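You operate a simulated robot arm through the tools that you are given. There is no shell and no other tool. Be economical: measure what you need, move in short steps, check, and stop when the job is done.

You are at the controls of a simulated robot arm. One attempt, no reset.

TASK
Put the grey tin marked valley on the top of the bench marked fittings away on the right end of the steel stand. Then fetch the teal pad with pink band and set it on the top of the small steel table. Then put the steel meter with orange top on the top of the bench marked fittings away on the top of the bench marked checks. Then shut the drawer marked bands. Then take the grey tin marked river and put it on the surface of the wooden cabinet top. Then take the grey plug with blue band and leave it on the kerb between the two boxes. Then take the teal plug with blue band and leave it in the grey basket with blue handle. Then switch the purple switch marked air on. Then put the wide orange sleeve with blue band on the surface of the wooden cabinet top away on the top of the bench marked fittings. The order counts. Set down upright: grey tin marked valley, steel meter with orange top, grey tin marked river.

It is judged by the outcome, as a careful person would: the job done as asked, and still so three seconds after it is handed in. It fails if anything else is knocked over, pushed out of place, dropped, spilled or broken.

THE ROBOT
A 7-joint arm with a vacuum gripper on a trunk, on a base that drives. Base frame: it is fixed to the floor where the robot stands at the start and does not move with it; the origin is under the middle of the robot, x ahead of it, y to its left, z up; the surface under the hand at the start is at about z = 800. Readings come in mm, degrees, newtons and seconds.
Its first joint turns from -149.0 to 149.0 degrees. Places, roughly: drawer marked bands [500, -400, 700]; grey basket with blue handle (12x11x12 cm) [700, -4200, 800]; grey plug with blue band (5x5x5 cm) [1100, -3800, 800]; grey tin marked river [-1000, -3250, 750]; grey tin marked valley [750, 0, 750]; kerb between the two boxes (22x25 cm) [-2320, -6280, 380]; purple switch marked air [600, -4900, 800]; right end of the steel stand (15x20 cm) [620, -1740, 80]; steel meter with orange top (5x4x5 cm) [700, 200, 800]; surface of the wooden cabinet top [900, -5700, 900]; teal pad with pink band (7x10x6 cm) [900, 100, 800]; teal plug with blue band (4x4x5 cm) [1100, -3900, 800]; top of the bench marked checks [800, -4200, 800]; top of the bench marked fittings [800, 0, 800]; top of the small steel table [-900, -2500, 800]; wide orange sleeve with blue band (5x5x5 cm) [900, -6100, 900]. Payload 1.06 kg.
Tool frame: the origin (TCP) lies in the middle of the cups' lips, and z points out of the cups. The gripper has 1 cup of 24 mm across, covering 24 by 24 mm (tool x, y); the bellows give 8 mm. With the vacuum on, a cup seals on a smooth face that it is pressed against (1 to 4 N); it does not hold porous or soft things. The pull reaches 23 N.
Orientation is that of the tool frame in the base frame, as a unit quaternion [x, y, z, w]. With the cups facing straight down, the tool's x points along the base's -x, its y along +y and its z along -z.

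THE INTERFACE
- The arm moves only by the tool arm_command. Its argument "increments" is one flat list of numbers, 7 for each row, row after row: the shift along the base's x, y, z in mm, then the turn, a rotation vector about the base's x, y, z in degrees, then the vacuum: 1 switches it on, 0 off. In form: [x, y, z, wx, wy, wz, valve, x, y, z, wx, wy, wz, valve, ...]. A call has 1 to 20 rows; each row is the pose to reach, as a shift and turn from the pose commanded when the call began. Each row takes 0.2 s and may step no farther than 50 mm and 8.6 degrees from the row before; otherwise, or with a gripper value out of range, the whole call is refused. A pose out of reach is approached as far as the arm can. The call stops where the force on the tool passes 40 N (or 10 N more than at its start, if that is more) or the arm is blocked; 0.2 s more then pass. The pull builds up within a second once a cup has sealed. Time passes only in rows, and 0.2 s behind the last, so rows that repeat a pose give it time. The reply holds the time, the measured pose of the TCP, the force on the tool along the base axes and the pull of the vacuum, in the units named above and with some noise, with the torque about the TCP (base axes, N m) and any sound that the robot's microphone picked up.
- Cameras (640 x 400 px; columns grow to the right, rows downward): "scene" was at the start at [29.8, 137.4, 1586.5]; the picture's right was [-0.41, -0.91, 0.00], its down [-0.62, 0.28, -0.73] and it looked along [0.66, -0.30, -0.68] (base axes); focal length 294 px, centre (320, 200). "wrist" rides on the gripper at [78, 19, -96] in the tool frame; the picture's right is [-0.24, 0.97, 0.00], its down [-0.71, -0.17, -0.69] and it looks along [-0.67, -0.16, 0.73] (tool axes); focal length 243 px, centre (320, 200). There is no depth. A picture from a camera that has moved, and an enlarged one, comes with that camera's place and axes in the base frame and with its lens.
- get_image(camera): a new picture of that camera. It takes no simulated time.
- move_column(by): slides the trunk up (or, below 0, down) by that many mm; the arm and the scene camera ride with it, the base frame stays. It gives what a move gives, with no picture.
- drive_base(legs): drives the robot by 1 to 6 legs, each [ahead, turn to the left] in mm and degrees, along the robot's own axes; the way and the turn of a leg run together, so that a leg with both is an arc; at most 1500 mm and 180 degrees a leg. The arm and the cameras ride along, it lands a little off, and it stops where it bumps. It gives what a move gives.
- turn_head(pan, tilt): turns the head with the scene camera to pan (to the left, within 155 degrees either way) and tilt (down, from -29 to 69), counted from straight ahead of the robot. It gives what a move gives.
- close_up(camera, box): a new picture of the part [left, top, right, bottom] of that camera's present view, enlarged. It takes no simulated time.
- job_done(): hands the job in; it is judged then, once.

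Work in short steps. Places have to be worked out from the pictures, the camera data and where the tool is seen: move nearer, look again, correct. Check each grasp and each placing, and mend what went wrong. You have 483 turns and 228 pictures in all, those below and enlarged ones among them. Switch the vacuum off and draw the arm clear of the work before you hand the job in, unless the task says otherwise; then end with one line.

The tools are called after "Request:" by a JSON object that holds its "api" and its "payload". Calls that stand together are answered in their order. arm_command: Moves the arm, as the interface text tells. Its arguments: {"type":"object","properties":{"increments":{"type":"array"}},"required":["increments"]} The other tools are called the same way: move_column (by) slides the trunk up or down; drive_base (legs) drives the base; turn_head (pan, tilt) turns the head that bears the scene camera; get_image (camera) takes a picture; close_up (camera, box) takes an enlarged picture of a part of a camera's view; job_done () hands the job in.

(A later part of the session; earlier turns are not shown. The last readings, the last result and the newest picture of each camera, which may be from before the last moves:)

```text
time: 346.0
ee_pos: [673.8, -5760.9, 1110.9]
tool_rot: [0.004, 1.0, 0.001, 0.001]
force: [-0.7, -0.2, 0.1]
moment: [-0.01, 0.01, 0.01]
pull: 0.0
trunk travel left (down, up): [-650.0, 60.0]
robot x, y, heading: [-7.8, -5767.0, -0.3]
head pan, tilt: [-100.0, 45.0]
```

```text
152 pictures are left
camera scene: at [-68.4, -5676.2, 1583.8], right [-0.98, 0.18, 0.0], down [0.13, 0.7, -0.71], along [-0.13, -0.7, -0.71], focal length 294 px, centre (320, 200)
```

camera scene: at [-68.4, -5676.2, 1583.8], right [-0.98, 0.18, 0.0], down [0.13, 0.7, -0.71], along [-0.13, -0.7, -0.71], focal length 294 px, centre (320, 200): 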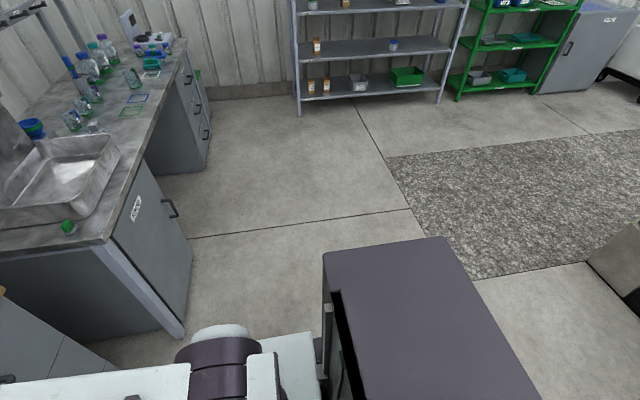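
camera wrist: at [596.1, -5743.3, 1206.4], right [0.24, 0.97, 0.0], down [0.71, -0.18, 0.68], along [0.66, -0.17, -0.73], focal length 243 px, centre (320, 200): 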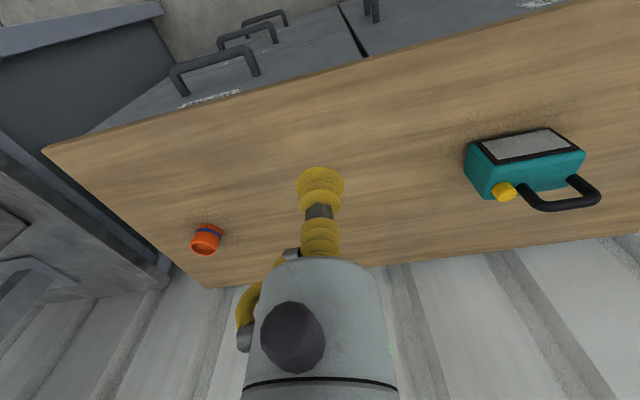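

Not seen yet; I look further round and lower.

Request:
{"api": "turn_head", "payload": {"pan": -150, "tilt": 45}}

Request:
{"api": "get_image", "payload": {"camera": "scene"}}

Request:
{"api": "turn_head", "payload": {"pan": -70, "tilt": 66}}

Request:
{"api": "get_image", "payload": {"camera": "scene"}}

Request:
{"api": "turn_head", "payload": {"pan": 40, "tilt": 60}}

Request:
{"api": "get_image", "payload": {"camera": "scene"}}

```text
time: 347.2
ee_pos: [672.6, -5762.3, 1109.3]
tool_rot: [0.004, 1.0, 0.001, 0.0]
force: [0.8, -0.9, 0.3]
moment: [0.02, -0.01, -0.02]
pull: 0.1
trunk travel left (down, up): [-650.0, 60.0]
robot x, y, heading: [-11.6, -5766.0, -0.5]
head pan, tilt: [-150.0, 45.0]
```

```text
151 pictures are left
camera scene: at [-124.4, -5636.4, 1583.8], right [-0.49, 0.87, 0.0], down [0.61, 0.35, -0.71], along [-0.61, -0.35, -0.71], focal length 294 px, centre (320, 200)
```

scene: 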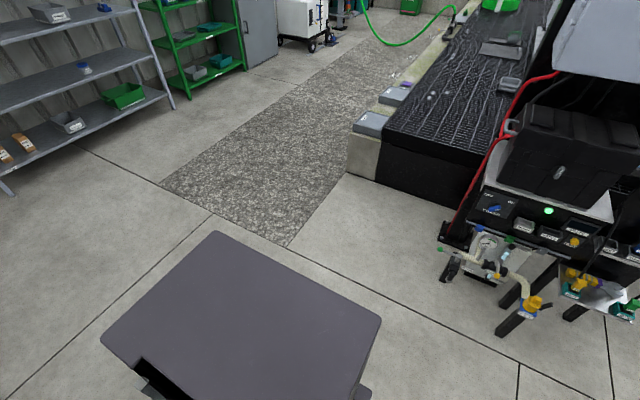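

```text
time: 348.7
ee_pos: [673.9, -5762.2, 1111.3]
tool_rot: [0.005, 1.0, 0.001, -0.001]
force: [0.3, 0.7, -0.2]
moment: [0.02, 0.0, 0.03]
pull: 0.1
trunk travel left (down, up): [-650.0, 60.0]
robot x, y, heading: [-8.6, -5768.7, -0.4]
head pan, tilt: [-70.0, 66.0]
```

```text
150 pictures are left
camera scene: at [-33.8, -5652.3, 1557.8], right [-0.94, -0.33, 0.0], down [-0.31, 0.86, -0.41], along [0.14, -0.38, -0.91], focal length 294 px, centre (320, 200)
```

scene: 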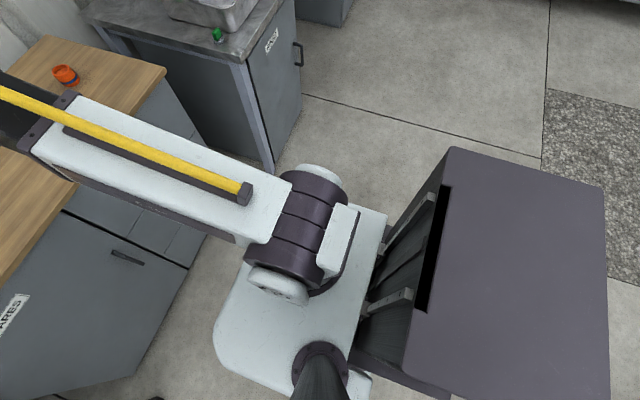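

```text
time: 350.6
ee_pos: [673.2, -5762.1, 1110.2]
tool_rot: [0.004, 1.0, 0.001, 0.0]
force: [-0.3, -0.3, -0.7]
moment: [-0.01, 0.01, 0.0]
pull: 0.0
trunk travel left (down, up): [-650.0, 60.0]
robot x, y, heading: [-8.4, -5766.2, -0.3]
head pan, tilt: [40.0, 60.0]
```

```text
149 pictures are left
camera scene: at [-2.3, -5553.8, 1564.3], right [0.64, -0.77, 0.0], down [-0.67, -0.55, -0.5], along [0.39, 0.32, -0.87], focal length 294 px, centre (320, 200)
```

scene: 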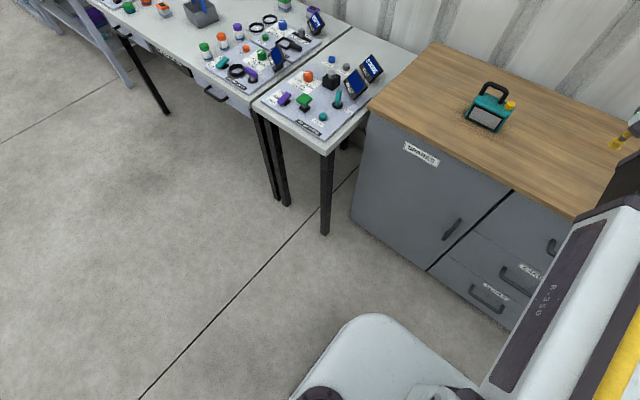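

The robot's own trunk hides the floor where the tin travelled. I turn the base right and look there.

Request:
{"api": "drive_base", "payload": {"legs": [[0, -60]]}}

Request:
{"api": "turn_head", "payload": {"pan": 10, "tilt": 50}}

Request:
{"api": "get_image", "payload": {"camera": "scene"}}

Request:
{"api": "turn_head", "payload": {"pan": -60, "tilt": 45}}

Request:
{"api": "get_image", "payload": {"camera": "scene"}}

```text
time: 353.6
ee_pos: [344.7, -6351.6, 1110.6]
tool_rot: [0.498, 0.867, 0.001, 0.0]
force: [-1.3, 0.3, -0.7]
moment: [-0.04, 0.02, -0.01]
pull: 0.1
trunk travel left (down, up): [-650.0, 60.0]
robot x, y, heading: [-7.9, -5769.7, -59.5]
head pan, tilt: [40.0, 60.0]
```

```text
time: 354.6
ee_pos: [344.7, -6350.8, 1110.7]
tool_rot: [0.498, 0.867, 0.001, 0.0]
force: [0.1, 0.3, 0.5]
moment: [0.05, -0.03, 0.02]
pull: 0.1
trunk travel left (down, up): [-650.0, 60.0]
robot x, y, heading: [-10.4, -5768.9, -59.8]
head pan, tilt: [10.0, 50.0]
```

```text
148 pictures are left
camera scene: at [164.0, -5700.8, 1576.9], right [-0.76, -0.65, 0.0], down [-0.5, 0.58, -0.64], along [0.42, -0.49, -0.77], focal length 294 px, centre (320, 200)
```

scene: 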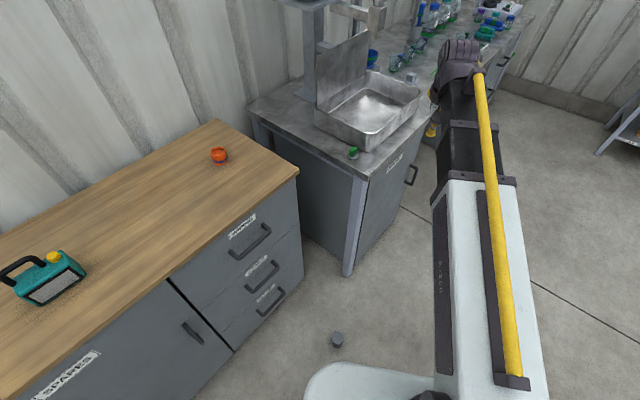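

```text
time: 356.0
ee_pos: [344.3, -6352.9, 1110.8]
tool_rot: [0.499, 0.867, 0.001, 0.001]
force: [-0.5, 0.8, 0.0]
moment: [0.01, -0.04, -0.01]
pull: 0.0
trunk travel left (down, up): [-650.0, 60.0]
robot x, y, heading: [-11.7, -5769.1, -59.8]
head pan, tilt: [-60.0, 45.0]
```

```text
147 pictures are left
camera scene: at [73.9, -5712.7, 1583.8], right [-0.87, 0.5, 0.0], down [0.35, 0.61, -0.71], along [-0.35, -0.61, -0.71], focal length 294 px, centre (320, 200)
```

scene: 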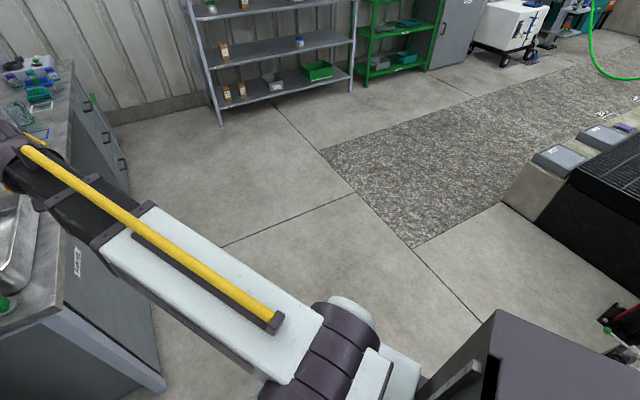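

There it is, on the floor in front of the base, about (370, −6060). I zoom in.

Request:
{"api": "turn_head", "payload": {"pan": 10, "tilt": 55}}

Request:
{"api": "close_up", "payload": {"camera": "scene", "box": [280, 270, 400, 345]}}

```text
time: 357.4
ee_pos: [344.1, -6352.6, 1110.3]
tool_rot: [0.499, 0.867, 0.0, 0.0]
force: [-0.4, -0.2, -0.7]
moment: [0.0, -0.02, -0.03]
pull: 0.0
trunk travel left (down, up): [-650.0, 60.0]
robot x, y, heading: [-11.7, -5769.6, -59.5]
head pan, tilt: [10.0, 55.0]
```

```text
5.33 times, centred on (340, 308) of scene
camera zoom: at [160.8, -5697.1, 1570.4], right [-0.76, -0.65, 0.0], down [-0.53, 0.63, -0.57], along [0.37, -0.44, -0.82], focal length 1566 px, centre (213, -373)
```

zoom: 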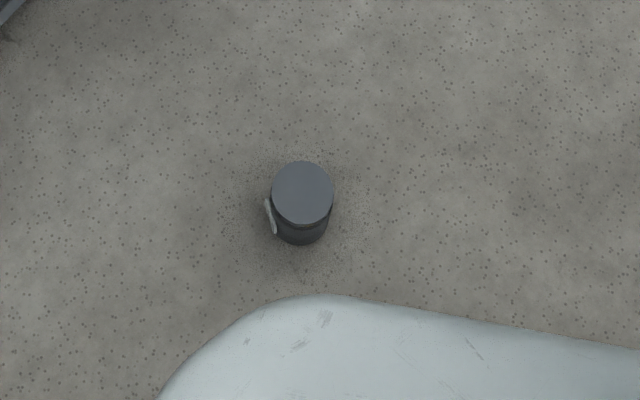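

The tin stands on the floor bottom-up (no label on its upper face). I'll pick it up and right it. First I reverse away so it isn't touched, then line up on it.

Request:
{"api": "drive_base", "payload": {"legs": [[-250, 0], [0, 14.5]]}}

Request:
{"api": "turn_head", "payload": {"pan": 20, "tilt": 55}}

Request:
{"api": "get_image", "payload": {"camera": "scene"}}

Request:
{"api": "get_image", "payload": {"camera": "wrist"}}

```text
time: 360.1
ee_pos: [354.7, -6028.5, 1110.2]
tool_rot: [0.384, 0.923, 0.001, 0.001]
force: [-0.2, 0.5, -0.1]
moment: [-0.01, -0.03, 0.01]
pull: 0.0
trunk travel left (down, up): [-650.0, 60.0]
robot x, y, heading: [-138.6, -5554.3, -45.1]
head pan, tilt: [10.0, 55.0]
```

```text
time: 360.8
ee_pos: [353.9, -6028.9, 1109.0]
tool_rot: [0.385, 0.923, 0.0, 0.0]
force: [-0.1, 0.3, -0.6]
moment: [0.0, 0.01, 0.04]
pull: 0.1
trunk travel left (down, up): [-650.0, 60.0]
robot x, y, heading: [-138.8, -5556.9, -45.2]
head pan, tilt: [20.0, 55.0]
```

```text
145 pictures are left
camera scene: at [18.4, -5430.3, 1570.4], right [-0.43, -0.9, 0.0], down [-0.74, 0.35, -0.57], along [0.52, -0.24, -0.82], focal length 294 px, centre (320, 200)
```

scene: 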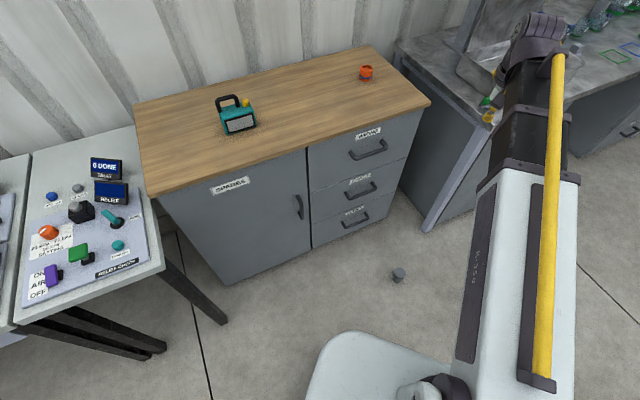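

```text
144 pictures are left
camera wrist: at [312.8, -5961.3, 1206.4], right [0.86, 0.52, 0.0], down [0.38, -0.62, 0.68], along [0.36, -0.58, -0.73], focal length 243 px, centre (320, 200)
```

wrist: 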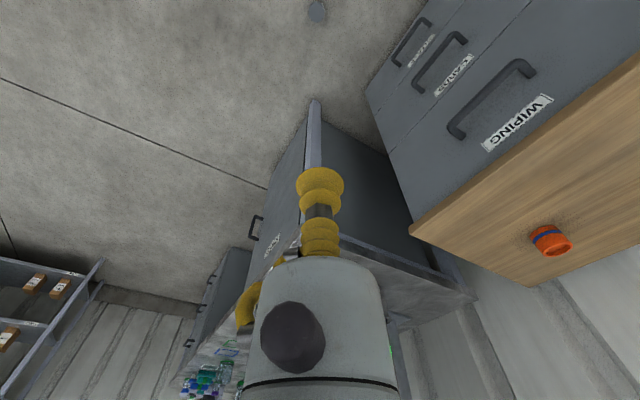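

The tin is at about (362, −6048). I lower the trunk with the tool above it.

Request:
{"api": "arm_command", "payload": {"increments": [4, -10, 0, 0, 0, 0, 0, 8, -19, 0, 0, 0, 0, 0]}}

Request:
{"api": "move_column", "payload": {"by": -350}}

Request:
{"api": "move_column", "payload": {"by": -300}}

Request:
{"api": "get_image", "payload": {"camera": "wrist"}}

```text
time: 361.4
ee_pos: [362.8, -6049.5, 1109.8]
tool_rot: [0.385, 0.923, 0.001, 0.0]
force: [0.1, -0.7, -0.3]
moment: [0.01, -0.02, 0.01]
pull: 0.1
trunk travel left (down, up): [-650.0, 60.0]
robot x, y, heading: [-136.1, -5551.1, -45.0]
head pan, tilt: [20.0, 55.0]
```

```text
time: 364.8
ee_pos: [362.2, -6048.8, 759.8]
tool_rot: [0.384, 0.923, 0.0, 0.001]
force: [-1.2, 1.0, 0.5]
moment: [0.0, -0.01, 0.0]
pull: 0.2
trunk travel left (down, up): [-300.0, 410.0]
robot x, y, heading: [-133.1, -5552.4, -45.1]
head pan, tilt: [20.0, 55.0]
```

```text
time: 367.8
ee_pos: [362.2, -6047.3, 459.7]
tool_rot: [0.384, 0.923, 0.001, 0.0]
force: [0.0, -0.2, 1.3]
moment: [-0.02, 0.03, 0.04]
pull: 0.1
trunk travel left (down, up): [0.0, 710.0]
robot x, y, heading: [-139.3, -5551.9, -45.2]
head pan, tilt: [20.0, 55.0]
```

```text
143 pictures are left
camera wrist: at [321.1, -5980.2, 556.1], right [0.86, 0.52, 0.0], down [0.38, -0.62, 0.68], along [0.36, -0.58, -0.73], focal length 243 px, centre (320, 200)
```

wrist: 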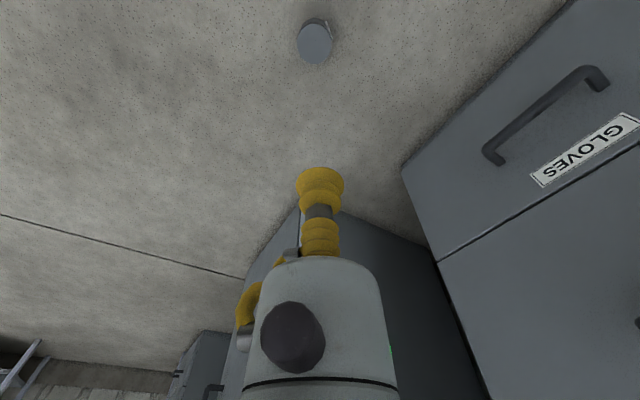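

Refined: tin at (361, −6058). I descend to 45 mm above it and check.

Request:
{"api": "arm_command", "payload": {"increments": [0, -2, -48, 0, 0, 0, 0, 0, -4, -96, 0, 0, 0, 0, -1, -6, -144, 0, 0, 0, 0, -1, -8, -192, 0, 0, 0, 0, -1, -10, -240, 0, 0, 0, 0, -1, -11, -288, 0, 0, 0, 0, -1, -11, -330, 0, 0, 0, 0, -1, -11, -330, 0, 0, 0, 0]}}

Request:
{"api": "close_up", "payload": {"camera": "wrist", "box": [220, 40, 420, 220]}}

```text
time: 369.6
ee_pos: [361.1, -6058.5, 128.4]
tool_rot: [0.385, 0.923, 0.0, 0.0]
force: [1.0, 0.6, 0.4]
moment: [0.02, -0.02, 0.02]
pull: 0.0
trunk travel left (down, up): [0.0, 710.0]
robot x, y, heading: [-132.4, -5552.2, -45.3]
head pan, tilt: [20.0, 55.0]
```

```text
2.22 times, centred on (320, 130) of wrist
camera zoom: at [319.9, -5991.2, 225.7], right [0.86, 0.52, 0.0], down [0.38, -0.62, 0.68], along [0.36, -0.59, -0.73], focal length 539 px, centre (320, 356)
```

zoom: 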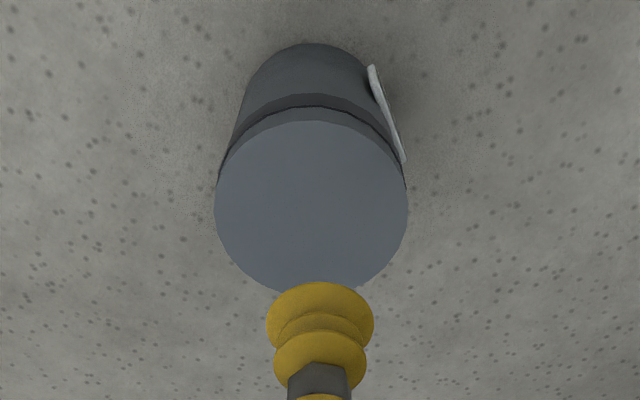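

Confirmed bottom-up (groove near the upper end). I trim by (−6, +4.5) and descend onto it with vacuum.

Request:
{"api": "arm_command", "payload": {"increments": [-6, 4.5, -20, 0, 0, 0, 1, -6, 4.5, -36, 0, 0, 0, 1, -6, 4.5, -42, 0, 0, 0, 1, -6, 4.5, -46, 0, 0, 0, 1, -6, 4.5, -46, 0, 0, 0, 1]}}

```text
time: 370.8
ee_pos: [355.9, -6053.0, 83.2]
tool_rot: [0.384, 0.923, 0.001, 0.0]
force: [-0.1, 0.4, -0.3]
moment: [0.01, -0.03, 0.03]
pull: 0.1
trunk travel left (down, up): [0.0, 710.0]
robot x, y, heading: [-133.9, -5551.5, -45.3]
head pan, tilt: [20.0, 55.0]
```

Request:
{"api": "arm_command", "payload": {"increments": [0, 0, -3, 0, 0, 0, 1, 0, 0, -6, 0, 0, 0, 1, 0, 0, -6, 0, 0, 0, 1]}}

Request:
{"api": "arm_command", "payload": {"increments": [0, 0, -1, 0, 0, 0, 1, 0, 0, -2, 0, 0, 0, 1, 0, 0, -2, 0, 0, 0, 1]}}

```text
time: 371.6
ee_pos: [353.9, -6052.9, 79.8]
tool_rot: [0.384, 0.923, 0.001, 0.001]
force: [-0.3, 3.6, 15.8]
moment: [0.1, 0.05, 0.0]
pull: 23.4
trunk travel left (down, up): [0.0, 710.0]
robot x, y, heading: [-139.9, -5550.8, -45.0]
head pan, tilt: [20.0, 55.0]
```

```text
time: 372.4
ee_pos: [355.3, -6054.6, 76.4]
tool_rot: [0.384, 0.923, 0.001, 0.0]
force: [-1.0, 2.3, 12.9]
moment: [0.12, 0.01, 0.01]
pull: 22.8
trunk travel left (down, up): [0.0, 710.0]
robot x, y, heading: [-136.3, -5553.3, -45.4]
head pan, tilt: [20.0, 55.0]
```

Sealed. I lift, raise the trunk, then carry it slowly to the cabinet.

Request:
{"api": "arm_command", "payload": {"increments": [0, 0, 10, 0, 0, 0, 1, 0, 0, 50, 0, 0, 0, 1, 0, 0, 98, 0, 0, 0, 1, 0, 0, 146, 0, 0, 0, 1, 0, 0, 194, 0, 0, 0, 1, 0, 0, 242, 0, 0, 0, 1, 0, 0, 290, 0, 0, 0, 1, 0, 0, 338, 0, 0, 0, 1, 0, 0, 380, 0, 0, 0, 1, 0, 0, 380, 0, 0, 0, 1]}}

Request:
{"api": "move_column", "payload": {"by": 350}}

Request:
{"api": "move_column", "payload": {"by": 350}}

Request:
{"api": "get_image", "payload": {"camera": "wrist"}}

```text
time: 374.6
ee_pos: [354.0, -6052.0, 456.8]
tool_rot: [0.385, 0.923, 0.001, 0.0]
force: [-0.5, 0.4, -0.9]
moment: [0.0, -0.01, -0.01]
pull: 23.0
trunk travel left (down, up): [0.0, 710.0]
robot x, y, heading: [-133.1, -5552.2, -45.3]
head pan, tilt: [20.0, 55.0]
```

```text
time: 378.0
ee_pos: [354.6, -6051.9, 805.9]
tool_rot: [0.384, 0.923, 0.0, 0.001]
force: [0.1, -0.6, -1.4]
moment: [0.0, 0.02, 0.0]
pull: 22.6
trunk travel left (down, up): [-350.0, 360.0]
robot x, y, heading: [-137.6, -5555.3, -45.4]
head pan, tilt: [20.0, 55.0]
```

```text
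time: 381.4
ee_pos: [354.7, -6051.0, 1155.6]
tool_rot: [0.384, 0.923, 0.001, 0.001]
force: [0.3, 1.1, -1.6]
moment: [-0.02, -0.01, 0.0]
pull: 22.5
trunk travel left (down, up): [-700.0, 10.0]
robot x, y, heading: [-136.0, -5552.5, -45.2]
head pan, tilt: [20.0, 55.0]
```

```text
141 pictures are left
camera wrist: at [313.7, -5984.1, 1252.3], right [0.86, 0.52, 0.0], down [0.38, -0.62, 0.68], along [0.36, -0.58, -0.73], focal length 243 px, centre (320, 200)
```

wrist: 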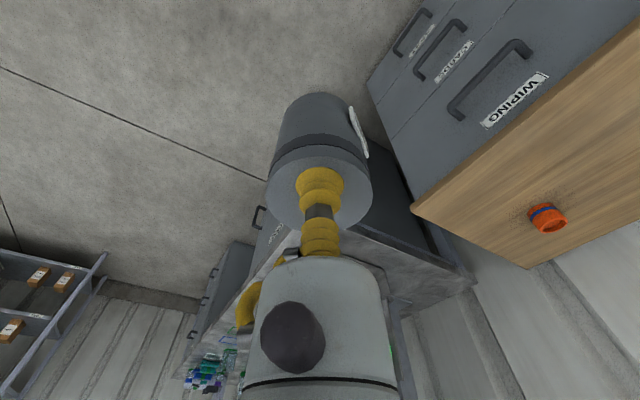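

Held well. I turn to heading ~30°, reverse, straighten and approach so that I face the cabinet square at y≈−5755.

Request:
{"api": "drive_base", "payload": {"legs": [[0, 75]]}}

Request:
{"api": "drive_base", "payload": {"legs": [[-400, 0], [0, -29.8]]}}

```text
time: 385.0
ee_pos: [480.4, -5221.2, 1155.9]
tool_rot: [-0.248, 0.969, 0.002, -0.001]
force: [-0.2, 0.2, -2.3]
moment: [-0.05, 0.03, -0.01]
pull: 22.8
trunk travel left (down, up): [-700.0, 10.0]
robot x, y, heading: [-137.5, -5551.8, 28.8]
head pan, tilt: [20.0, 55.0]
```

```text
time: 389.0
ee_pos: [211.9, -5765.9, 1155.2]
tool_rot: [0.012, 1.0, 0.0, 0.0]
force: [0.5, 0.1, -2.0]
moment: [0.0, -0.02, 0.02]
pull: 22.6
trunk travel left (down, up): [-700.0, 10.0]
robot x, y, heading: [-485.6, -5747.3, -1.6]
head pan, tilt: [20.0, 55.0]
```

Trim heading and advance.

Request:
{"api": "drive_base", "payload": {"legs": [[410, 1.5]]}}

Request:
{"api": "get_image", "payload": {"camera": "wrist"}}

```text
time: 391.6
ee_pos: [625.7, -5752.6, 1155.5]
tool_rot: [0.0, 1.0, 0.001, 0.0]
force: [-0.5, 0.4, -1.9]
moment: [-0.05, 0.01, -0.03]
pull: 23.0
trunk travel left (down, up): [-700.0, 10.0]
robot x, y, heading: [-79.0, -5747.5, -0.0]
head pan, tilt: [20.0, 55.0]
```

```text
140 pictures are left
camera wrist: at [547.3, -5734.5, 1252.2], right [0.23, 0.97, 0.0], down [0.71, -0.17, 0.68], along [0.67, -0.16, -0.73], focal length 243 px, centre (320, 200)
```

wrist: 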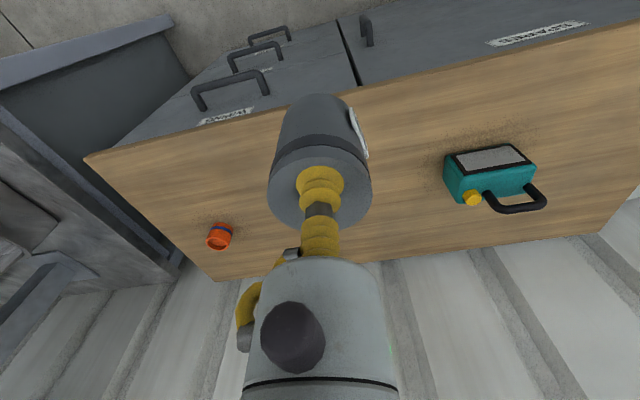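

The front edge is at x≈676. I'll set the tin bottom-up at (712, −5750), right at the edge, so I can take it by its side. Descending.

Request:
{"api": "arm_command", "payload": {"increments": [30, 1, -35, 0, 0, 0, 1, 60, 2, -70, 0, 0, 0, 1, 86, 2, -105, 0, 0, 0, 1, 86, 2, -140, 0, 0, 0, 1, 86, 2, -165, 0, 0, 0, 1, 86, 2, -165, 0, 0, 0, 1]}}

Request:
{"api": "arm_command", "payload": {"increments": [0, 0, -4, 0, 0, 0, 1, 0, 0, -8, 0, 0, 0, 1, 0, 0, -8, 0, 0, 0, 1]}}

```text
time: 392.9
ee_pos: [711.1, -5751.3, 990.3]
tool_rot: [0.0, 1.0, 0.001, -0.001]
force: [-0.1, -1.0, -1.9]
moment: [0.02, 0.03, -0.01]
pull: 22.9
trunk travel left (down, up): [-700.0, 10.0]
robot x, y, heading: [-71.7, -5748.1, 0.0]
head pan, tilt: [20.0, 55.0]
```

```text
time: 393.8
ee_pos: [710.4, -5750.5, 983.3]
tool_rot: [0.001, 1.0, 0.001, 0.0]
force: [0.0, -0.8, -1.5]
moment: [0.03, 0.0, 0.0]
pull: 23.2
trunk travel left (down, up): [-700.0, 10.0]
robot x, y, heading: [-72.5, -5750.5, 0.0]
head pan, tilt: [20.0, 55.0]
```

Request:
{"api": "arm_command", "payload": {"increments": [0, 0, -3, 0, 0, 0, 1, 0, 0, -5, 0, 0, 0, 1, 0, 0, -5, 0, 0, 0, 1]}}

Request:
{"api": "arm_command", "payload": {"increments": [0, 0, -2, 0, 0, 0, 1, 0, 0, -4, 0, 0, 0, 1, 0, 0, -4, 0, 0, 0, 1]}}

```text
time: 394.6
ee_pos: [709.8, -5749.9, 977.3]
tool_rot: [0.0, 1.0, 0.001, 0.0]
force: [0.4, -0.2, -1.1]
moment: [0.02, 0.07, 0.0]
pull: 22.4
trunk travel left (down, up): [-700.0, 10.0]
robot x, y, heading: [-73.7, -5748.5, -0.0]
head pan, tilt: [20.0, 55.0]
```

```text
time: 395.4
ee_pos: [710.7, -5751.1, 973.9]
tool_rot: [0.0, 1.0, 0.001, 0.0]
force: [0.3, 0.1, -2.2]
moment: [0.01, -0.02, -0.01]
pull: 23.1
trunk travel left (down, up): [-700.0, 10.0]
robot x, y, heading: [-73.6, -5748.0, 0.1]
head pan, tilt: [20.0, 55.0]
```

Request:
{"api": "arm_command", "payload": {"increments": [0, 0, -4, 0, 0, 0, 1, 0, 0, -8, 0, 0, 0, 1, 0, 0, -8, 0, 0, 0, 1]}}

Request:
{"api": "turn_head", "payload": {"pan": 8, "tilt": 40}}

Request:
{"api": "get_image", "payload": {"camera": "scene"}}

```text
time: 396.1
ee_pos: [710.2, -5749.6, 966.7]
tool_rot: [-0.001, 1.0, 0.0, 0.0]
force: [0.5, -0.2, -1.4]
moment: [0.0, 0.03, 0.0]
pull: 22.5
trunk travel left (down, up): [-700.0, 10.0]
robot x, y, heading: [-74.4, -5753.0, -0.1]
head pan, tilt: [20.0, 55.0]
```

```text
time: 396.9
ee_pos: [710.3, -5750.3, 965.3]
tool_rot: [0.0, 1.0, 0.001, 0.0]
force: [0.3, -1.0, -1.6]
moment: [0.02, 0.01, -0.02]
pull: 22.8
trunk travel left (down, up): [-700.0, 10.0]
robot x, y, heading: [-76.8, -5748.3, 0.3]
head pan, tilt: [8.0, 40.0]
```

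```text
139 pictures are left
camera scene: at [-36.4, -5565.3, 1641.0], right [0.14, -0.99, 0.0], down [-0.64, -0.09, -0.77], along [0.76, 0.11, -0.64], focal length 294 px, centre (320, 200)
```

scene: 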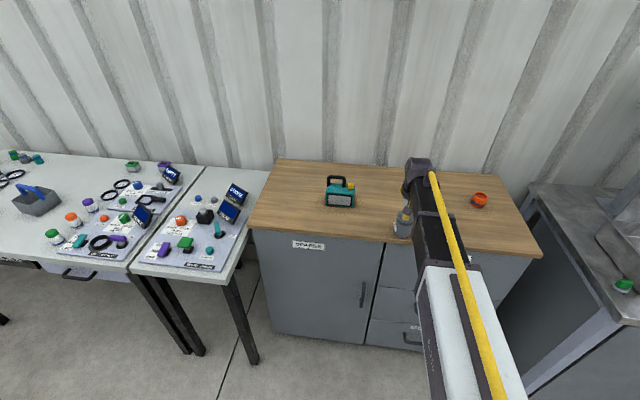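

Request:
{"api": "close_up", "payload": {"camera": "scene", "box": [360, 185, 440, 245]}}

```text
6.67 times, centred on (400, 215) of scene
camera zoom: at [-36.4, -5565.3, 1641.0], right [0.14, -0.99, 0.0], down [-0.64, -0.09, -0.77], along [0.76, 0.11, -0.64], focal length 1958 px, centre (-213, 100)
```

zoom: 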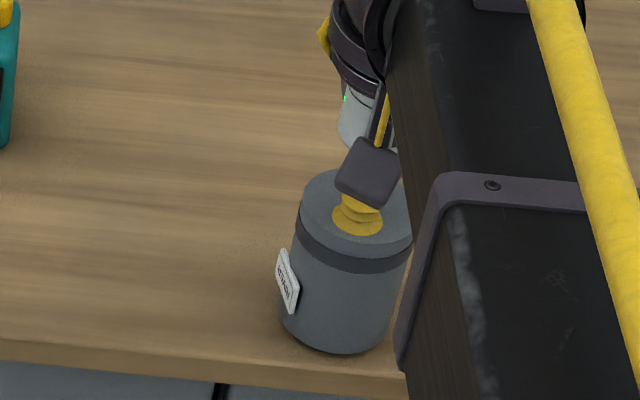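

Nearly at the surface, close behind the front edge. I continue to contact.

Request:
{"api": "arm_command", "payload": {"increments": [0, 0, -3, 0, 0, 0, 1, 0, 0, -5, 0, 0, 0, 1, 0, 0, -5, 0, 0, 0, 1]}}

Request:
{"api": "arm_command", "payload": {"increments": [0, 0, -2, 0, 0, 0, 1, 0, 0, -4, 0, 0, 0, 1, 0, 0, -4, 0, 0, 0, 1]}}

```text
time: 397.7
ee_pos: [710.2, -5749.8, 961.7]
tool_rot: [0.0, 1.0, 0.001, -0.001]
force: [-0.5, -0.2, 10.7]
moment: [0.01, -0.07, -0.01]
pull: 23.2
trunk travel left (down, up): [-700.0, 10.0]
robot x, y, heading: [-70.7, -5748.4, 0.2]
head pan, tilt: [8.0, 40.0]
```

```text
time: 398.5
ee_pos: [710.2, -5750.3, 957.9]
tool_rot: [0.0, 1.0, 0.0, -0.001]
force: [-0.6, 0.8, 14.5]
moment: [0.03, -0.11, 0.03]
pull: 23.2
trunk travel left (down, up): [-700.0, 10.0]
robot x, y, heading: [-72.4, -5750.6, 0.2]
head pan, tilt: [8.0, 40.0]
```

Contact made at the edge. I release, rise and back the base 80 mm.

Request:
{"api": "arm_command", "payload": {"increments": [0, 0, 3, 0, 0, 0, 0, 0, 0, 3, 0, 0, 0, 0, 0, 0, 3, 0, 0, 0, 0, 0, 0, 3, 0, 0, 0, 0, 0, 0, 3, 0, 0, 0, 0, 0, 0, 12, 0, 0, 0, 0, 0, 0, 50, 0, 0, 0, 0, 0, 0, 100, 0, 0, 0, 0, 0, 0, 150, 0, 0, 0, 0]}}

Request:
{"api": "drive_base", "payload": {"legs": [[-85, 0]]}}

Request:
{"api": "close_up", "payload": {"camera": "scene", "box": [340, 165, 440, 245]}}

```text
time: 400.5
ee_pos: [710.7, -5751.0, 1108.5]
tool_rot: [0.0, 1.0, 0.001, 0.0]
force: [-0.3, 0.2, 0.1]
moment: [0.0, 0.0, 0.02]
pull: 0.1
trunk travel left (down, up): [-700.0, 10.0]
robot x, y, heading: [-71.5, -5749.2, 0.1]
head pan, tilt: [8.0, 40.0]
```

```text
time: 401.6
ee_pos: [623.1, -5751.1, 1108.5]
tool_rot: [0.0, 1.0, 0.001, -0.001]
force: [-0.3, 0.0, -0.1]
moment: [-0.01, -0.01, 0.05]
pull: 0.1
trunk travel left (down, up): [-700.0, 10.0]
robot x, y, heading: [-158.9, -5750.6, 0.1]
head pan, tilt: [8.0, 40.0]
```

```text
5.00 times, centred on (390, 205) of scene
camera zoom: at [-122.8, -5565.4, 1641.1], right [0.14, -0.99, 0.0], down [-0.64, -0.09, -0.77], along [0.76, 0.11, -0.64], focal length 1468 px, centre (-30, 175)
```

zoom: 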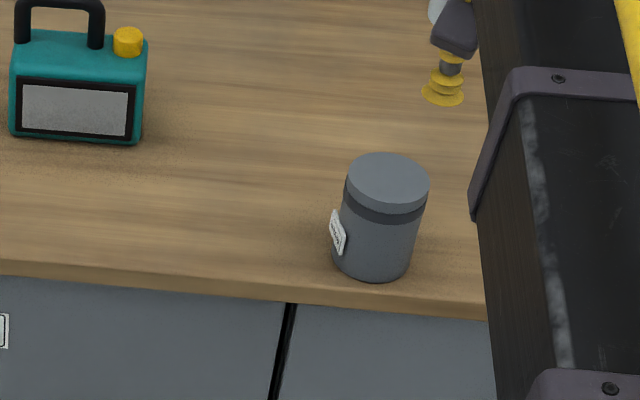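

The tin stands bottom-up at the edge. Now I pitch the tool to horizontal in the arm's plane, ending at about (615, −5750, 922).

Request:
{"api": "arm_command", "payload": {"increments": [-1, 0, -16, 0, -8.2, 0, 0, -2, 0, -33, 0, -16.4, 0, 0, -3, 0, -50, 0, -24.5, 0, 0, -4, 0, -67, 0, -32.7, 0, 0, -5, 0, -84, 0, -40.9, 0, 0, -6, 0, -101, 0, -49.1, 0, 0, -7, 0, -118, 0, -57.3, 0, 0, -8, 0, -135, 0, -65.5, 0, 0, -8, 0, -152, 0, -73.6, 0, 0, -8, 0, -169, 0, -81.8, 0, 0, -8, 0, -186, 0, -90, 0, 0, -8, 0, -186, 0, -90, 0, 0]}}

Request:
{"api": "get_image", "payload": {"camera": "scene"}}

Request:
{"api": "get_image", "payload": {"camera": "wrist"}}

```text
time: 404.2
ee_pos: [617.2, -5752.3, 921.5]
tool_rot: [0.0, 0.707, 0.001, 0.708]
force: [0.4, 0.0, 0.6]
moment: [-0.01, 0.01, 0.01]
pull: 0.0
trunk travel left (down, up): [-700.0, 10.0]
robot x, y, heading: [-162.6, -5749.4, 0.1]
head pan, tilt: [8.0, 40.0]
```

```text
136 pictures are left
camera scene: at [-122.0, -5565.5, 1641.1], right [0.14, -0.99, 0.0], down [-0.64, -0.09, -0.77], along [0.76, 0.11, -0.64], focal length 294 px, centre (320, 200)
```

scene: 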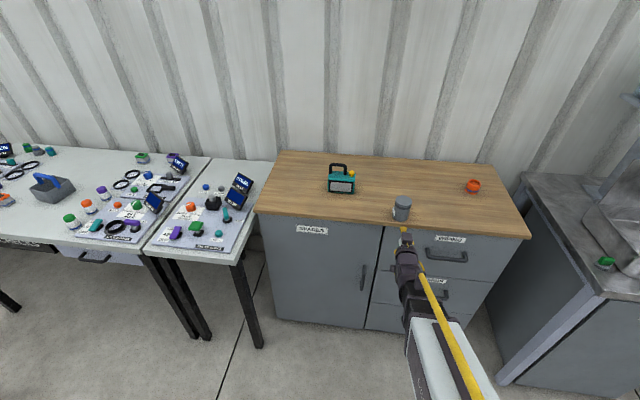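

```text
135 pictures are left
camera wrist: at [521.3, -5733.1, 843.3], right [0.0, 0.97, 0.24], down [-0.69, -0.17, 0.71], along [0.73, -0.16, 0.67], focal length 243 px, centre (320, 200)
```

wrist: 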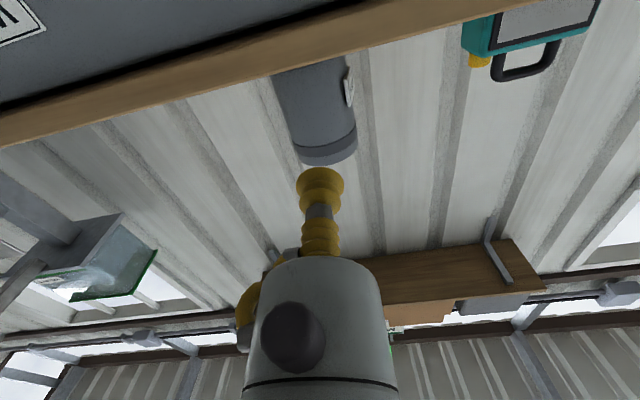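

All aligned: the cup points at the tin's mid-body. I advance to just short of the tin, then press lightly with vacuum on.

Request:
{"api": "arm_command", "payload": {"increments": [30, 1, 0, 0, 0, 0, 1, 52, 1, 0, 0, 0, 0, 1, 60, 1, 0, 0, 0, 0, 1, 64, 1, 0, 0, 0, 0, 1, 64, 1, 0, 0, 0, 0, 1]}}

Request:
{"api": "arm_command", "payload": {"increments": [2, 0, 0, 0, 0, 0, 1, 4, 0, 0, 0, 0, 0, 1, 4, 0, 0, 0, 0, 0, 1]}}

```text
time: 405.4
ee_pos: [680.6, -5749.7, 923.4]
tool_rot: [-0.001, 0.707, 0.002, 0.707]
force: [-1.2, 0.0, 0.2]
moment: [0.03, -0.02, -0.02]
pull: 0.1
trunk travel left (down, up): [-700.0, 10.0]
robot x, y, heading: [-161.9, -5747.2, 0.2]
head pan, tilt: [8.0, 40.0]
```

```text
time: 406.2
ee_pos: [684.6, -5750.1, 923.6]
tool_rot: [-0.001, 0.707, 0.001, 0.707]
force: [-0.3, -1.3, -1.0]
moment: [0.01, 0.0, -0.01]
pull: 0.0
trunk travel left (down, up): [-700.0, 10.0]
robot x, y, heading: [-164.7, -5749.0, -0.1]
head pan, tilt: [8.0, 40.0]
```

Request:
{"api": "close_up", "payload": {"camera": "scene", "box": [360, 180, 440, 250]}}

Request:
{"api": "arm_command", "payload": {"increments": [4, 0, 0, 0, 0, 0, 1, 8, 0, 0, 0, 0, 0, 1, 8, 0, 0, 0, 0, 0, 1, 8, 0, 0, 0, 0, 0, 1]}}

```text
5.71 times, centred on (400, 215) of scene
camera zoom: at [-122.1, -5565.5, 1641.1], right [0.14, -0.99, 0.0], down [-0.64, -0.09, -0.77], along [0.76, 0.11, -0.64], focal length 1678 px, centre (-137, 114)
```

zoom: 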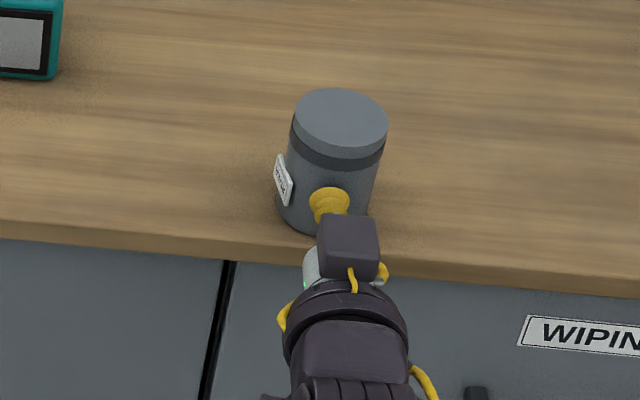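

```text
time: 407.2
ee_pos: [692.0, -5750.3, 922.9]
tool_rot: [0.001, 0.707, 0.0, 0.707]
force: [-0.4, -0.8, 0.7]
moment: [-0.02, 0.02, 0.04]
pull: 22.9
trunk travel left (down, up): [-700.0, 10.0]
robot x, y, heading: [-159.0, -5750.3, -0.3]
head pan, tilt: [8.0, 40.0]
```

Sealed on the side with full pull. I lift 70 mm and back out slightly.

Request:
{"api": "arm_command", "payload": {"increments": [0, 0, 5, 0, 0, 0, 1, 0, 0, 25, 0, 0, 0, 1, -20, 0, 60, 0, 0, 0, 1, -50, 0, 90, 0, 0, 0, 1, -50, 0, 90, 0, 0, 0, 1]}}

Request:
{"api": "arm_command", "payload": {"increments": [0, 0, 0, 8, 0, 0, 1, 0, 0, 0, 16, 0, 0, 1, 0, 0, 0, 24, 0, 0, 1, 0, 0, 0, 32, 0, 0, 1, 0, 0, 0, 40, 0, 0, 1]}}

```text
time: 408.4
ee_pos: [642.5, -5748.7, 1010.9]
tool_rot: [0.0, 0.707, 0.001, 0.707]
force: [-0.4, 0.3, -1.6]
moment: [-0.03, -0.01, 0.0]
pull: 23.0
trunk travel left (down, up): [-700.0, 10.0]
robot x, y, heading: [-162.0, -5748.9, -0.3]
head pan, tilt: [8.0, 40.0]
```

```text
time: 409.6
ee_pos: [643.0, -5750.8, 1012.6]
tool_rot: [0.242, 0.664, 0.244, 0.664]
force: [-0.1, 0.8, -1.8]
moment: [-0.02, 0.07, 0.0]
pull: 22.8
trunk travel left (down, up): [-700.0, 10.0]
robot x, y, heading: [-159.6, -5748.7, -0.3]
head pan, tilt: [8.0, 40.0]
```

Rolling works; the tin is held. I continue.

Request:
{"api": "arm_command", "payload": {"increments": [0, 0, 0, 8, 0, 0, 1, 0, 0, 0, 16, 0, 0, 1, 0, 0, 0, 24, 0, 0, 1, 0, 0, 0, 32, 0, 0, 1, 0, 0, 0, 40, 0, 0, 1, 0, 0, 0, 48, 0, 0, 1, 0, 0, 0, 56, 0, 0, 1, 0, 0, 0, 64, 0, 0, 1, 0, 0, 0, 64, 0, 0, 1]}}

Request:
{"api": "arm_command", "payload": {"increments": [0, 0, 0, 8, 0, 0, 1, 0, 0, 0, 16, 0, 0, 1, 0, 0, 0, 24, 0, 0, 1, 0, 0, 0, 32, 0, 0, 1, 0, 0, 0, 40, 0, 0, 1, 0, 0, 0, 48, 0, 0, 1, 0, 0, 0, 56, 0, 0, 1, 0, 0, 0, 64, 0, 0, 1, 0, 0, 0, 72, 0, 0, 1, 0, 0, 0, 76, 0, 0, 1, 0, 0, 0, 76, 0, 0, 1]}}

Request:
{"api": "get_image", "payload": {"camera": "wrist"}}

Request:
{"api": "close_up", "payload": {"camera": "scene", "box": [350, 160, 450, 250]}}

```text
time: 411.6
ee_pos: [642.5, -5751.4, 1012.1]
tool_rot: [0.558, 0.435, 0.558, 0.434]
force: [-0.8, 0.2, -1.9]
moment: [0.0, 0.04, -0.01]
pull: 23.5
trunk travel left (down, up): [-700.0, 10.0]
robot x, y, heading: [-164.3, -5753.1, -0.3]
head pan, tilt: [8.0, 40.0]
```

```text
time: 414.0
ee_pos: [641.1, -5737.7, 1012.8]
tool_rot: [0.708, -0.005, 0.707, 0.006]
force: [-1.0, 0.2, -1.6]
moment: [-0.01, 0.01, 0.02]
pull: 22.9
out of reach, approached as far as the arm can: row 9, 10, 11
trunk travel left (down, up): [-700.0, 10.0]
robot x, y, heading: [-157.3, -5748.1, 0.1]
head pan, tilt: [8.0, 40.0]
```

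```text
133 pictures are left
camera wrist: at [547.1, -5755.5, 1092.8], right [-0.02, -0.97, -0.23], down [-0.68, 0.18, -0.71], along [0.73, 0.15, -0.67], focal length 243 px, centre (320, 200)
```

wrist: 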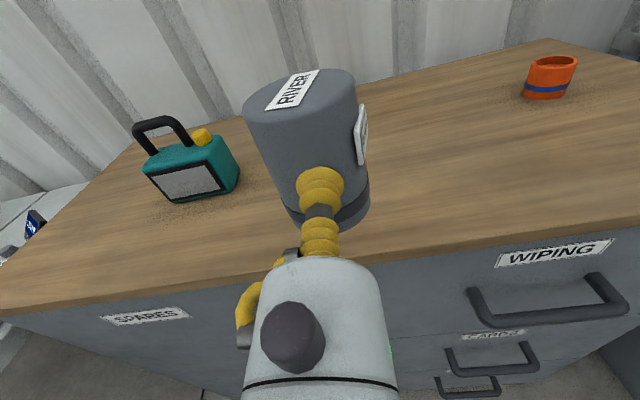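

```text
4.44 times, centred on (400, 205) of scene
camera zoom: at [-122.0, -5565.4, 1641.1], right [0.14, -0.99, 0.0], down [-0.64, -0.09, -0.77], along [0.76, 0.11, -0.64], focal length 1305 px, centre (-36, 178)
```

zoom: 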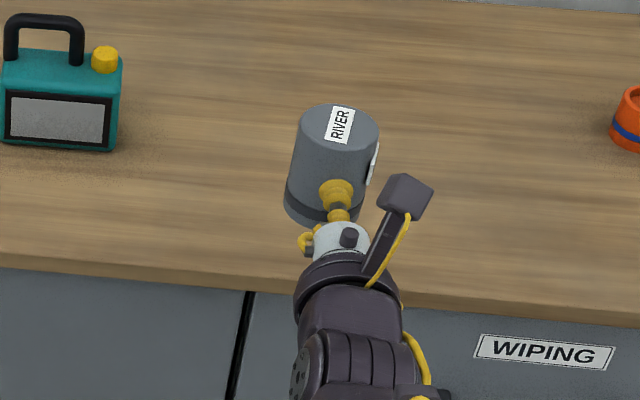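

The tin is now right way up with RIVER on top. I bring it over the cabinet top and lower it: contact expected at TCP z≈924.

Request:
{"api": "arm_command", "payload": {"increments": [40, 0, 0, 0, 0, 0, 1, 72, 0, 0, 0, 0, 0, 1, 72, 0, -40, 0, 0, 0, 1, 72, 0, -76, 0, 0, 0, 1, 72, 0, -82, 0, 0, 0, 1, 72, 0, -82, 0, 0, 0, 1]}}

Request:
{"api": "close_up", "payload": {"camera": "scene", "box": [350, 160, 450, 250]}}

```text
time: 415.4
ee_pos: [714.9, -5729.1, 932.8]
tool_rot: [0.708, -0.005, 0.707, 0.008]
force: [0.0, 1.2, -1.6]
moment: [-0.02, 0.04, 0.01]
pull: 23.0
out of reach, approached as far as the arm can: row 1, 2, 3, 4, 5, 6
trunk travel left (down, up): [-700.0, 10.0]
robot x, y, heading: [-163.1, -5747.7, 0.0]
head pan, tilt: [8.0, 40.0]
```

```text
4.44 times, centred on (400, 205) of scene
camera zoom: at [-122.1, -5565.4, 1641.1], right [0.14, -0.99, 0.0], down [-0.64, -0.09, -0.77], along [0.76, 0.11, -0.64], focal length 1305 px, centre (-36, 178)
```

zoom: 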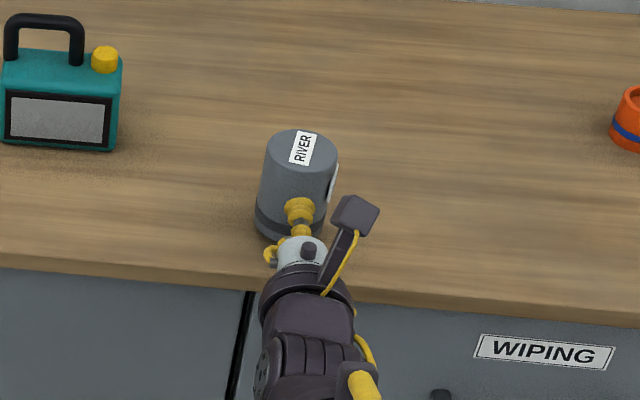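

Position is good. I lower slowly to contact.

Request:
{"api": "arm_command", "payload": {"increments": [0, 0, -3, 0, 0, 0, 1, 0, 0, -5, 0, 0, 0, 1, 0, 0, -5, 0, 0, 0, 1]}}

Request:
{"api": "arm_command", "payload": {"increments": [0, 0, -2, 0, 0, 0, 1, 0, 0, -4, 0, 0, 0, 1, 0, 0, -4, 0, 0, 0, 1]}}

```text
time: 416.2
ee_pos: [714.9, -5722.2, 928.2]
tool_rot: [0.708, -0.004, 0.707, 0.007]
force: [-0.6, -0.2, -1.8]
moment: [0.02, 0.06, 0.03]
pull: 22.8
out of reach, approached as far as the arm can: row 1, 2, 3
trunk travel left (down, up): [-700.0, 10.0]
robot x, y, heading: [-162.3, -5750.2, -0.0]
head pan, tilt: [8.0, 40.0]
```

```text
time: 417.0
ee_pos: [715.3, -5722.5, 923.5]
tool_rot: [0.708, -0.003, 0.707, 0.006]
force: [-0.6, 0.4, -2.0]
moment: [-0.01, 0.06, -0.01]
pull: 22.6
trunk travel left (down, up): [-700.0, 10.0]
robot x, y, heading: [-164.2, -5750.7, -0.1]
head pan, tilt: [8.0, 40.0]
```

Request:
{"api": "arm_command", "payload": {"increments": [0, 0, -1, 0, 0, 0, 1, 0, 0, -2, 0, 0, 0, 1, 0, 0, -2, 0, 0, 0, 1]}}

Request:
{"api": "arm_command", "payload": {"increments": [0, 0, -1, 0, 0, 0, 1, 0, 0, -2, 0, 0, 0, 1, 0, 0, -2, 0, 0, 0, 1]}}

```text
time: 417.8
ee_pos: [714.6, -5722.6, 922.0]
tool_rot: [0.708, -0.002, 0.707, 0.005]
force: [-0.8, -0.2, -1.2]
moment: [-0.01, 0.04, -0.01]
pull: 23.0
trunk travel left (down, up): [-700.0, 10.0]
robot x, y, heading: [-158.8, -5745.9, 0.0]
head pan, tilt: [8.0, 40.0]
```

```text
time: 418.6
ee_pos: [713.8, -5721.7, 921.9]
tool_rot: [0.707, -0.004, 0.708, 0.007]
force: [0.8, 1.8, 7.2]
moment: [0.04, -0.04, -0.01]
pull: 23.0
trunk travel left (down, up): [-700.0, 10.0]
robot x, y, heading: [-161.0, -5748.1, -0.2]
head pan, tilt: [8.0, 40.0]
```

Contact at z≈921. I release, wait, and draw straight back.

Request:
{"api": "arm_command", "payload": {"increments": [0, 0, 0, 0, 0, 0, 0, 0, 0, 0, 0, 0, 0, 0, 0, 0, 0, 0, 0, 0, 0, 0, 0, 0, 0, 0, 0, 0, 0, 0, 0, 0, 0, 0, 0, 0, 0, 0, 0, 0, 0, 0]}}

Request:
{"api": "arm_command", "payload": {"increments": [-5, 0, 0, 0, 0, 0, 0, -15, 0, 0, 0, 0, 0, 0, -40, 0, 0, 0, 0, 0, 0, -75, 0, 0, 0, 0, 0, 0]}}

Request:
{"api": "get_image", "payload": {"camera": "wrist"}}

```text
time: 420.0
ee_pos: [715.4, -5722.4, 921.6]
tool_rot: [0.707, -0.004, 0.707, 0.006]
force: [-0.2, -0.1, -0.4]
moment: [0.02, -0.02, 0.0]
pull: 0.0
trunk travel left (down, up): [-700.0, 10.0]
robot x, y, heading: [-159.9, -5754.2, -0.1]
head pan, tilt: [8.0, 40.0]
```

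```text
time: 421.0
ee_pos: [637.4, -5720.8, 919.6]
tool_rot: [0.707, -0.003, 0.707, 0.005]
force: [0.5, -0.1, -0.1]
moment: [-0.01, -0.01, 0.01]
pull: 0.1
trunk travel left (down, up): [-700.0, 10.0]
robot x, y, heading: [-163.0, -5744.8, -0.0]
head pan, tilt: [8.0, 40.0]
```

```text
130 pictures are left
camera wrist: at [541.7, -5739.6, 998.7], right [-0.01, -0.97, -0.23], down [-0.68, 0.18, -0.71], along [0.73, 0.15, -0.67], focal length 243 px, centre (320, 200)
```

wrist: 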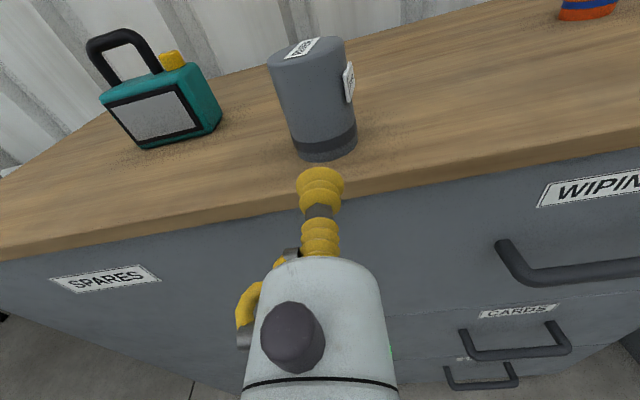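

The river tin stands upright on the cabinet. I back off and unroll the tool.

Request:
{"api": "drive_base", "payload": {"legs": [[-100, 0]]}}

Request:
{"api": "arm_command", "payload": {"increments": [0, -3, 5, -8, 0, 0, 0, 0, -6, 10, -16, 0, 0, 0, 0, -9, 15, -24, 0, 0, 0, 0, -12, 20, -32, 0, 0, 0, 0, -15, 25, -40, 0, 0, 0, 0, -18, 30, -48, 0, 0, 0, 0, -21, 35, -56, 0, 0, 0, 0, -24, 40, -64, 0, 0, 0, 0, -27, 45, -72, 0, 0, 0, 0, -28, 50, -80, 0, 0, 0, 0, -28, 50, -88, 0, 0, 0, 0, -28, 50, -96, 0, 0, 0]}}

Request:
{"api": "arm_command", "payload": {"increments": [0, 0, 0, -8, 0, 0, 0, 0, 0, 0, -16, 0, 0, 0, 0, 0, 0, -24, 0, 0, 0, 0, 0, 0, -32, 0, 0, 0, 0, 0, 0, -40, 0, 0, 0, 0, 0, 0, -48, 0, 0, 0, 0, 0, 0, -56, 0, 0, 0, 0, 0, 0, -64, 0, 0, 0, 0, 0, 0, -72, 0, 0, 0, 0, 0, 0, -80, 0, 0, 0, 0, 0, 0, -84, 0, 0, 0, 0, 0, 0, -84, 0, 0, 0]}}

```text
time: 422.1
ee_pos: [537.0, -5721.0, 919.0]
tool_rot: [0.707, -0.003, 0.707, 0.006]
force: [-0.2, -0.5, 0.0]
moment: [0.0, 0.04, 0.0]
pull: 0.0
trunk travel left (down, up): [-700.0, 10.0]
robot x, y, heading: [-259.6, -5749.1, -0.2]
head pan, tilt: [8.0, 40.0]
```

```text
time: 424.8
ee_pos: [538.0, -5749.0, 970.1]
tool_rot: [0.468, 0.524, 0.474, 0.531]
force: [0.3, -0.7, -0.2]
moment: [0.01, -0.01, 0.02]
pull: 0.1
trunk travel left (down, up): [-700.0, 10.0]
robot x, y, heading: [-260.4, -5750.1, 0.1]
head pan, tilt: [8.0, 40.0]
```

```text
time: 427.4
ee_pos: [538.4, -5749.1, 970.6]
tool_rot: [-0.005, 0.707, 0.003, 0.707]
force: [0.3, -0.7, -0.7]
moment: [0.0, 0.0, 0.04]
pull: 0.2
trunk travel left (down, up): [-700.0, 10.0]
robot x, y, heading: [-262.7, -5746.9, -0.3]
head pan, tilt: [8.0, 40.0]
```

Back to the plain horizontal pose. Now I pitch down in plane.

Request:
{"api": "arm_command", "payload": {"increments": [0, 0, 14, 0, 8.2, 0, 0, 0, 0, 28, 0, 16.4, 0, 0, 0, 0, 42, 0, 24.5, 0, 0, 0, 0, 56, 0, 32.7, 0, 0, 0, 0, 70, 0, 40.9, 0, 0, 0, 0, 84, 0, 49.1, 0, 0, 0, 0, 98, 0, 57.3, 0, 0, 0, 0, 112, 0, 65.5, 0, 0, 0, 0, 126, 0, 73.6, 0, 0, 0, 0, 140, 0, 81.8, 0, 0, 0, 0, 140, 0, 90, 0, 0, 0, 0, 140, 0, 90, 0, 0]}}

```text
time: 429.9
ee_pos: [537.4, -5750.0, 1109.4]
tool_rot: [-0.002, 1.0, 0.006, -0.001]
force: [-0.4, -0.2, -0.6]
moment: [-0.01, -0.01, -0.04]
pull: 0.0
out of reach, approached as far as the arm can: row 2
trunk travel left (down, up): [-700.0, 10.0]
robot x, y, heading: [-260.8, -5752.0, 0.1]
head pan, tilt: [8.0, 40.0]
```

Tool is down again. Next: the grey plug with blue band at the back of the checks bench. I fix a 0.7° tilt and drive there.

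Request:
{"api": "arm_command", "payload": {"increments": [0, 0, 0, -0.7, 0, 0, 0, -40, 0, -30, -0.7, 0, 0, 0]}}

Request:
{"api": "drive_base", "payload": {"legs": [[0, 90], [1500, 0], [390, 0], [0, -90]]}}

```text
time: 430.6
ee_pos: [497.0, -5750.4, 1079.9]
tool_rot: [-0.002, 1.0, 0.0, 0.001]
force: [-0.1, -0.3, 0.1]
moment: [0.05, 0.01, 0.01]
pull: 0.0
trunk travel left (down, up): [-700.0, 10.0]
robot x, y, heading: [-264.1, -5749.7, 0.0]
head pan, tilt: [8.0, 40.0]
```

```text
time: 447.6
ee_pos: [534.1, -3882.3, 1080.0]
tool_rot: [0.008, 1.0, -0.001, 0.0]
force: [0.2, 0.6, -0.1]
moment: [-0.01, -0.03, 0.0]
pull: 0.0
trunk travel left (down, up): [-700.0, 10.0]
robot x, y, heading: [-227.2, -3869.1, -1.0]
head pan, tilt: [8.0, 40.0]
```

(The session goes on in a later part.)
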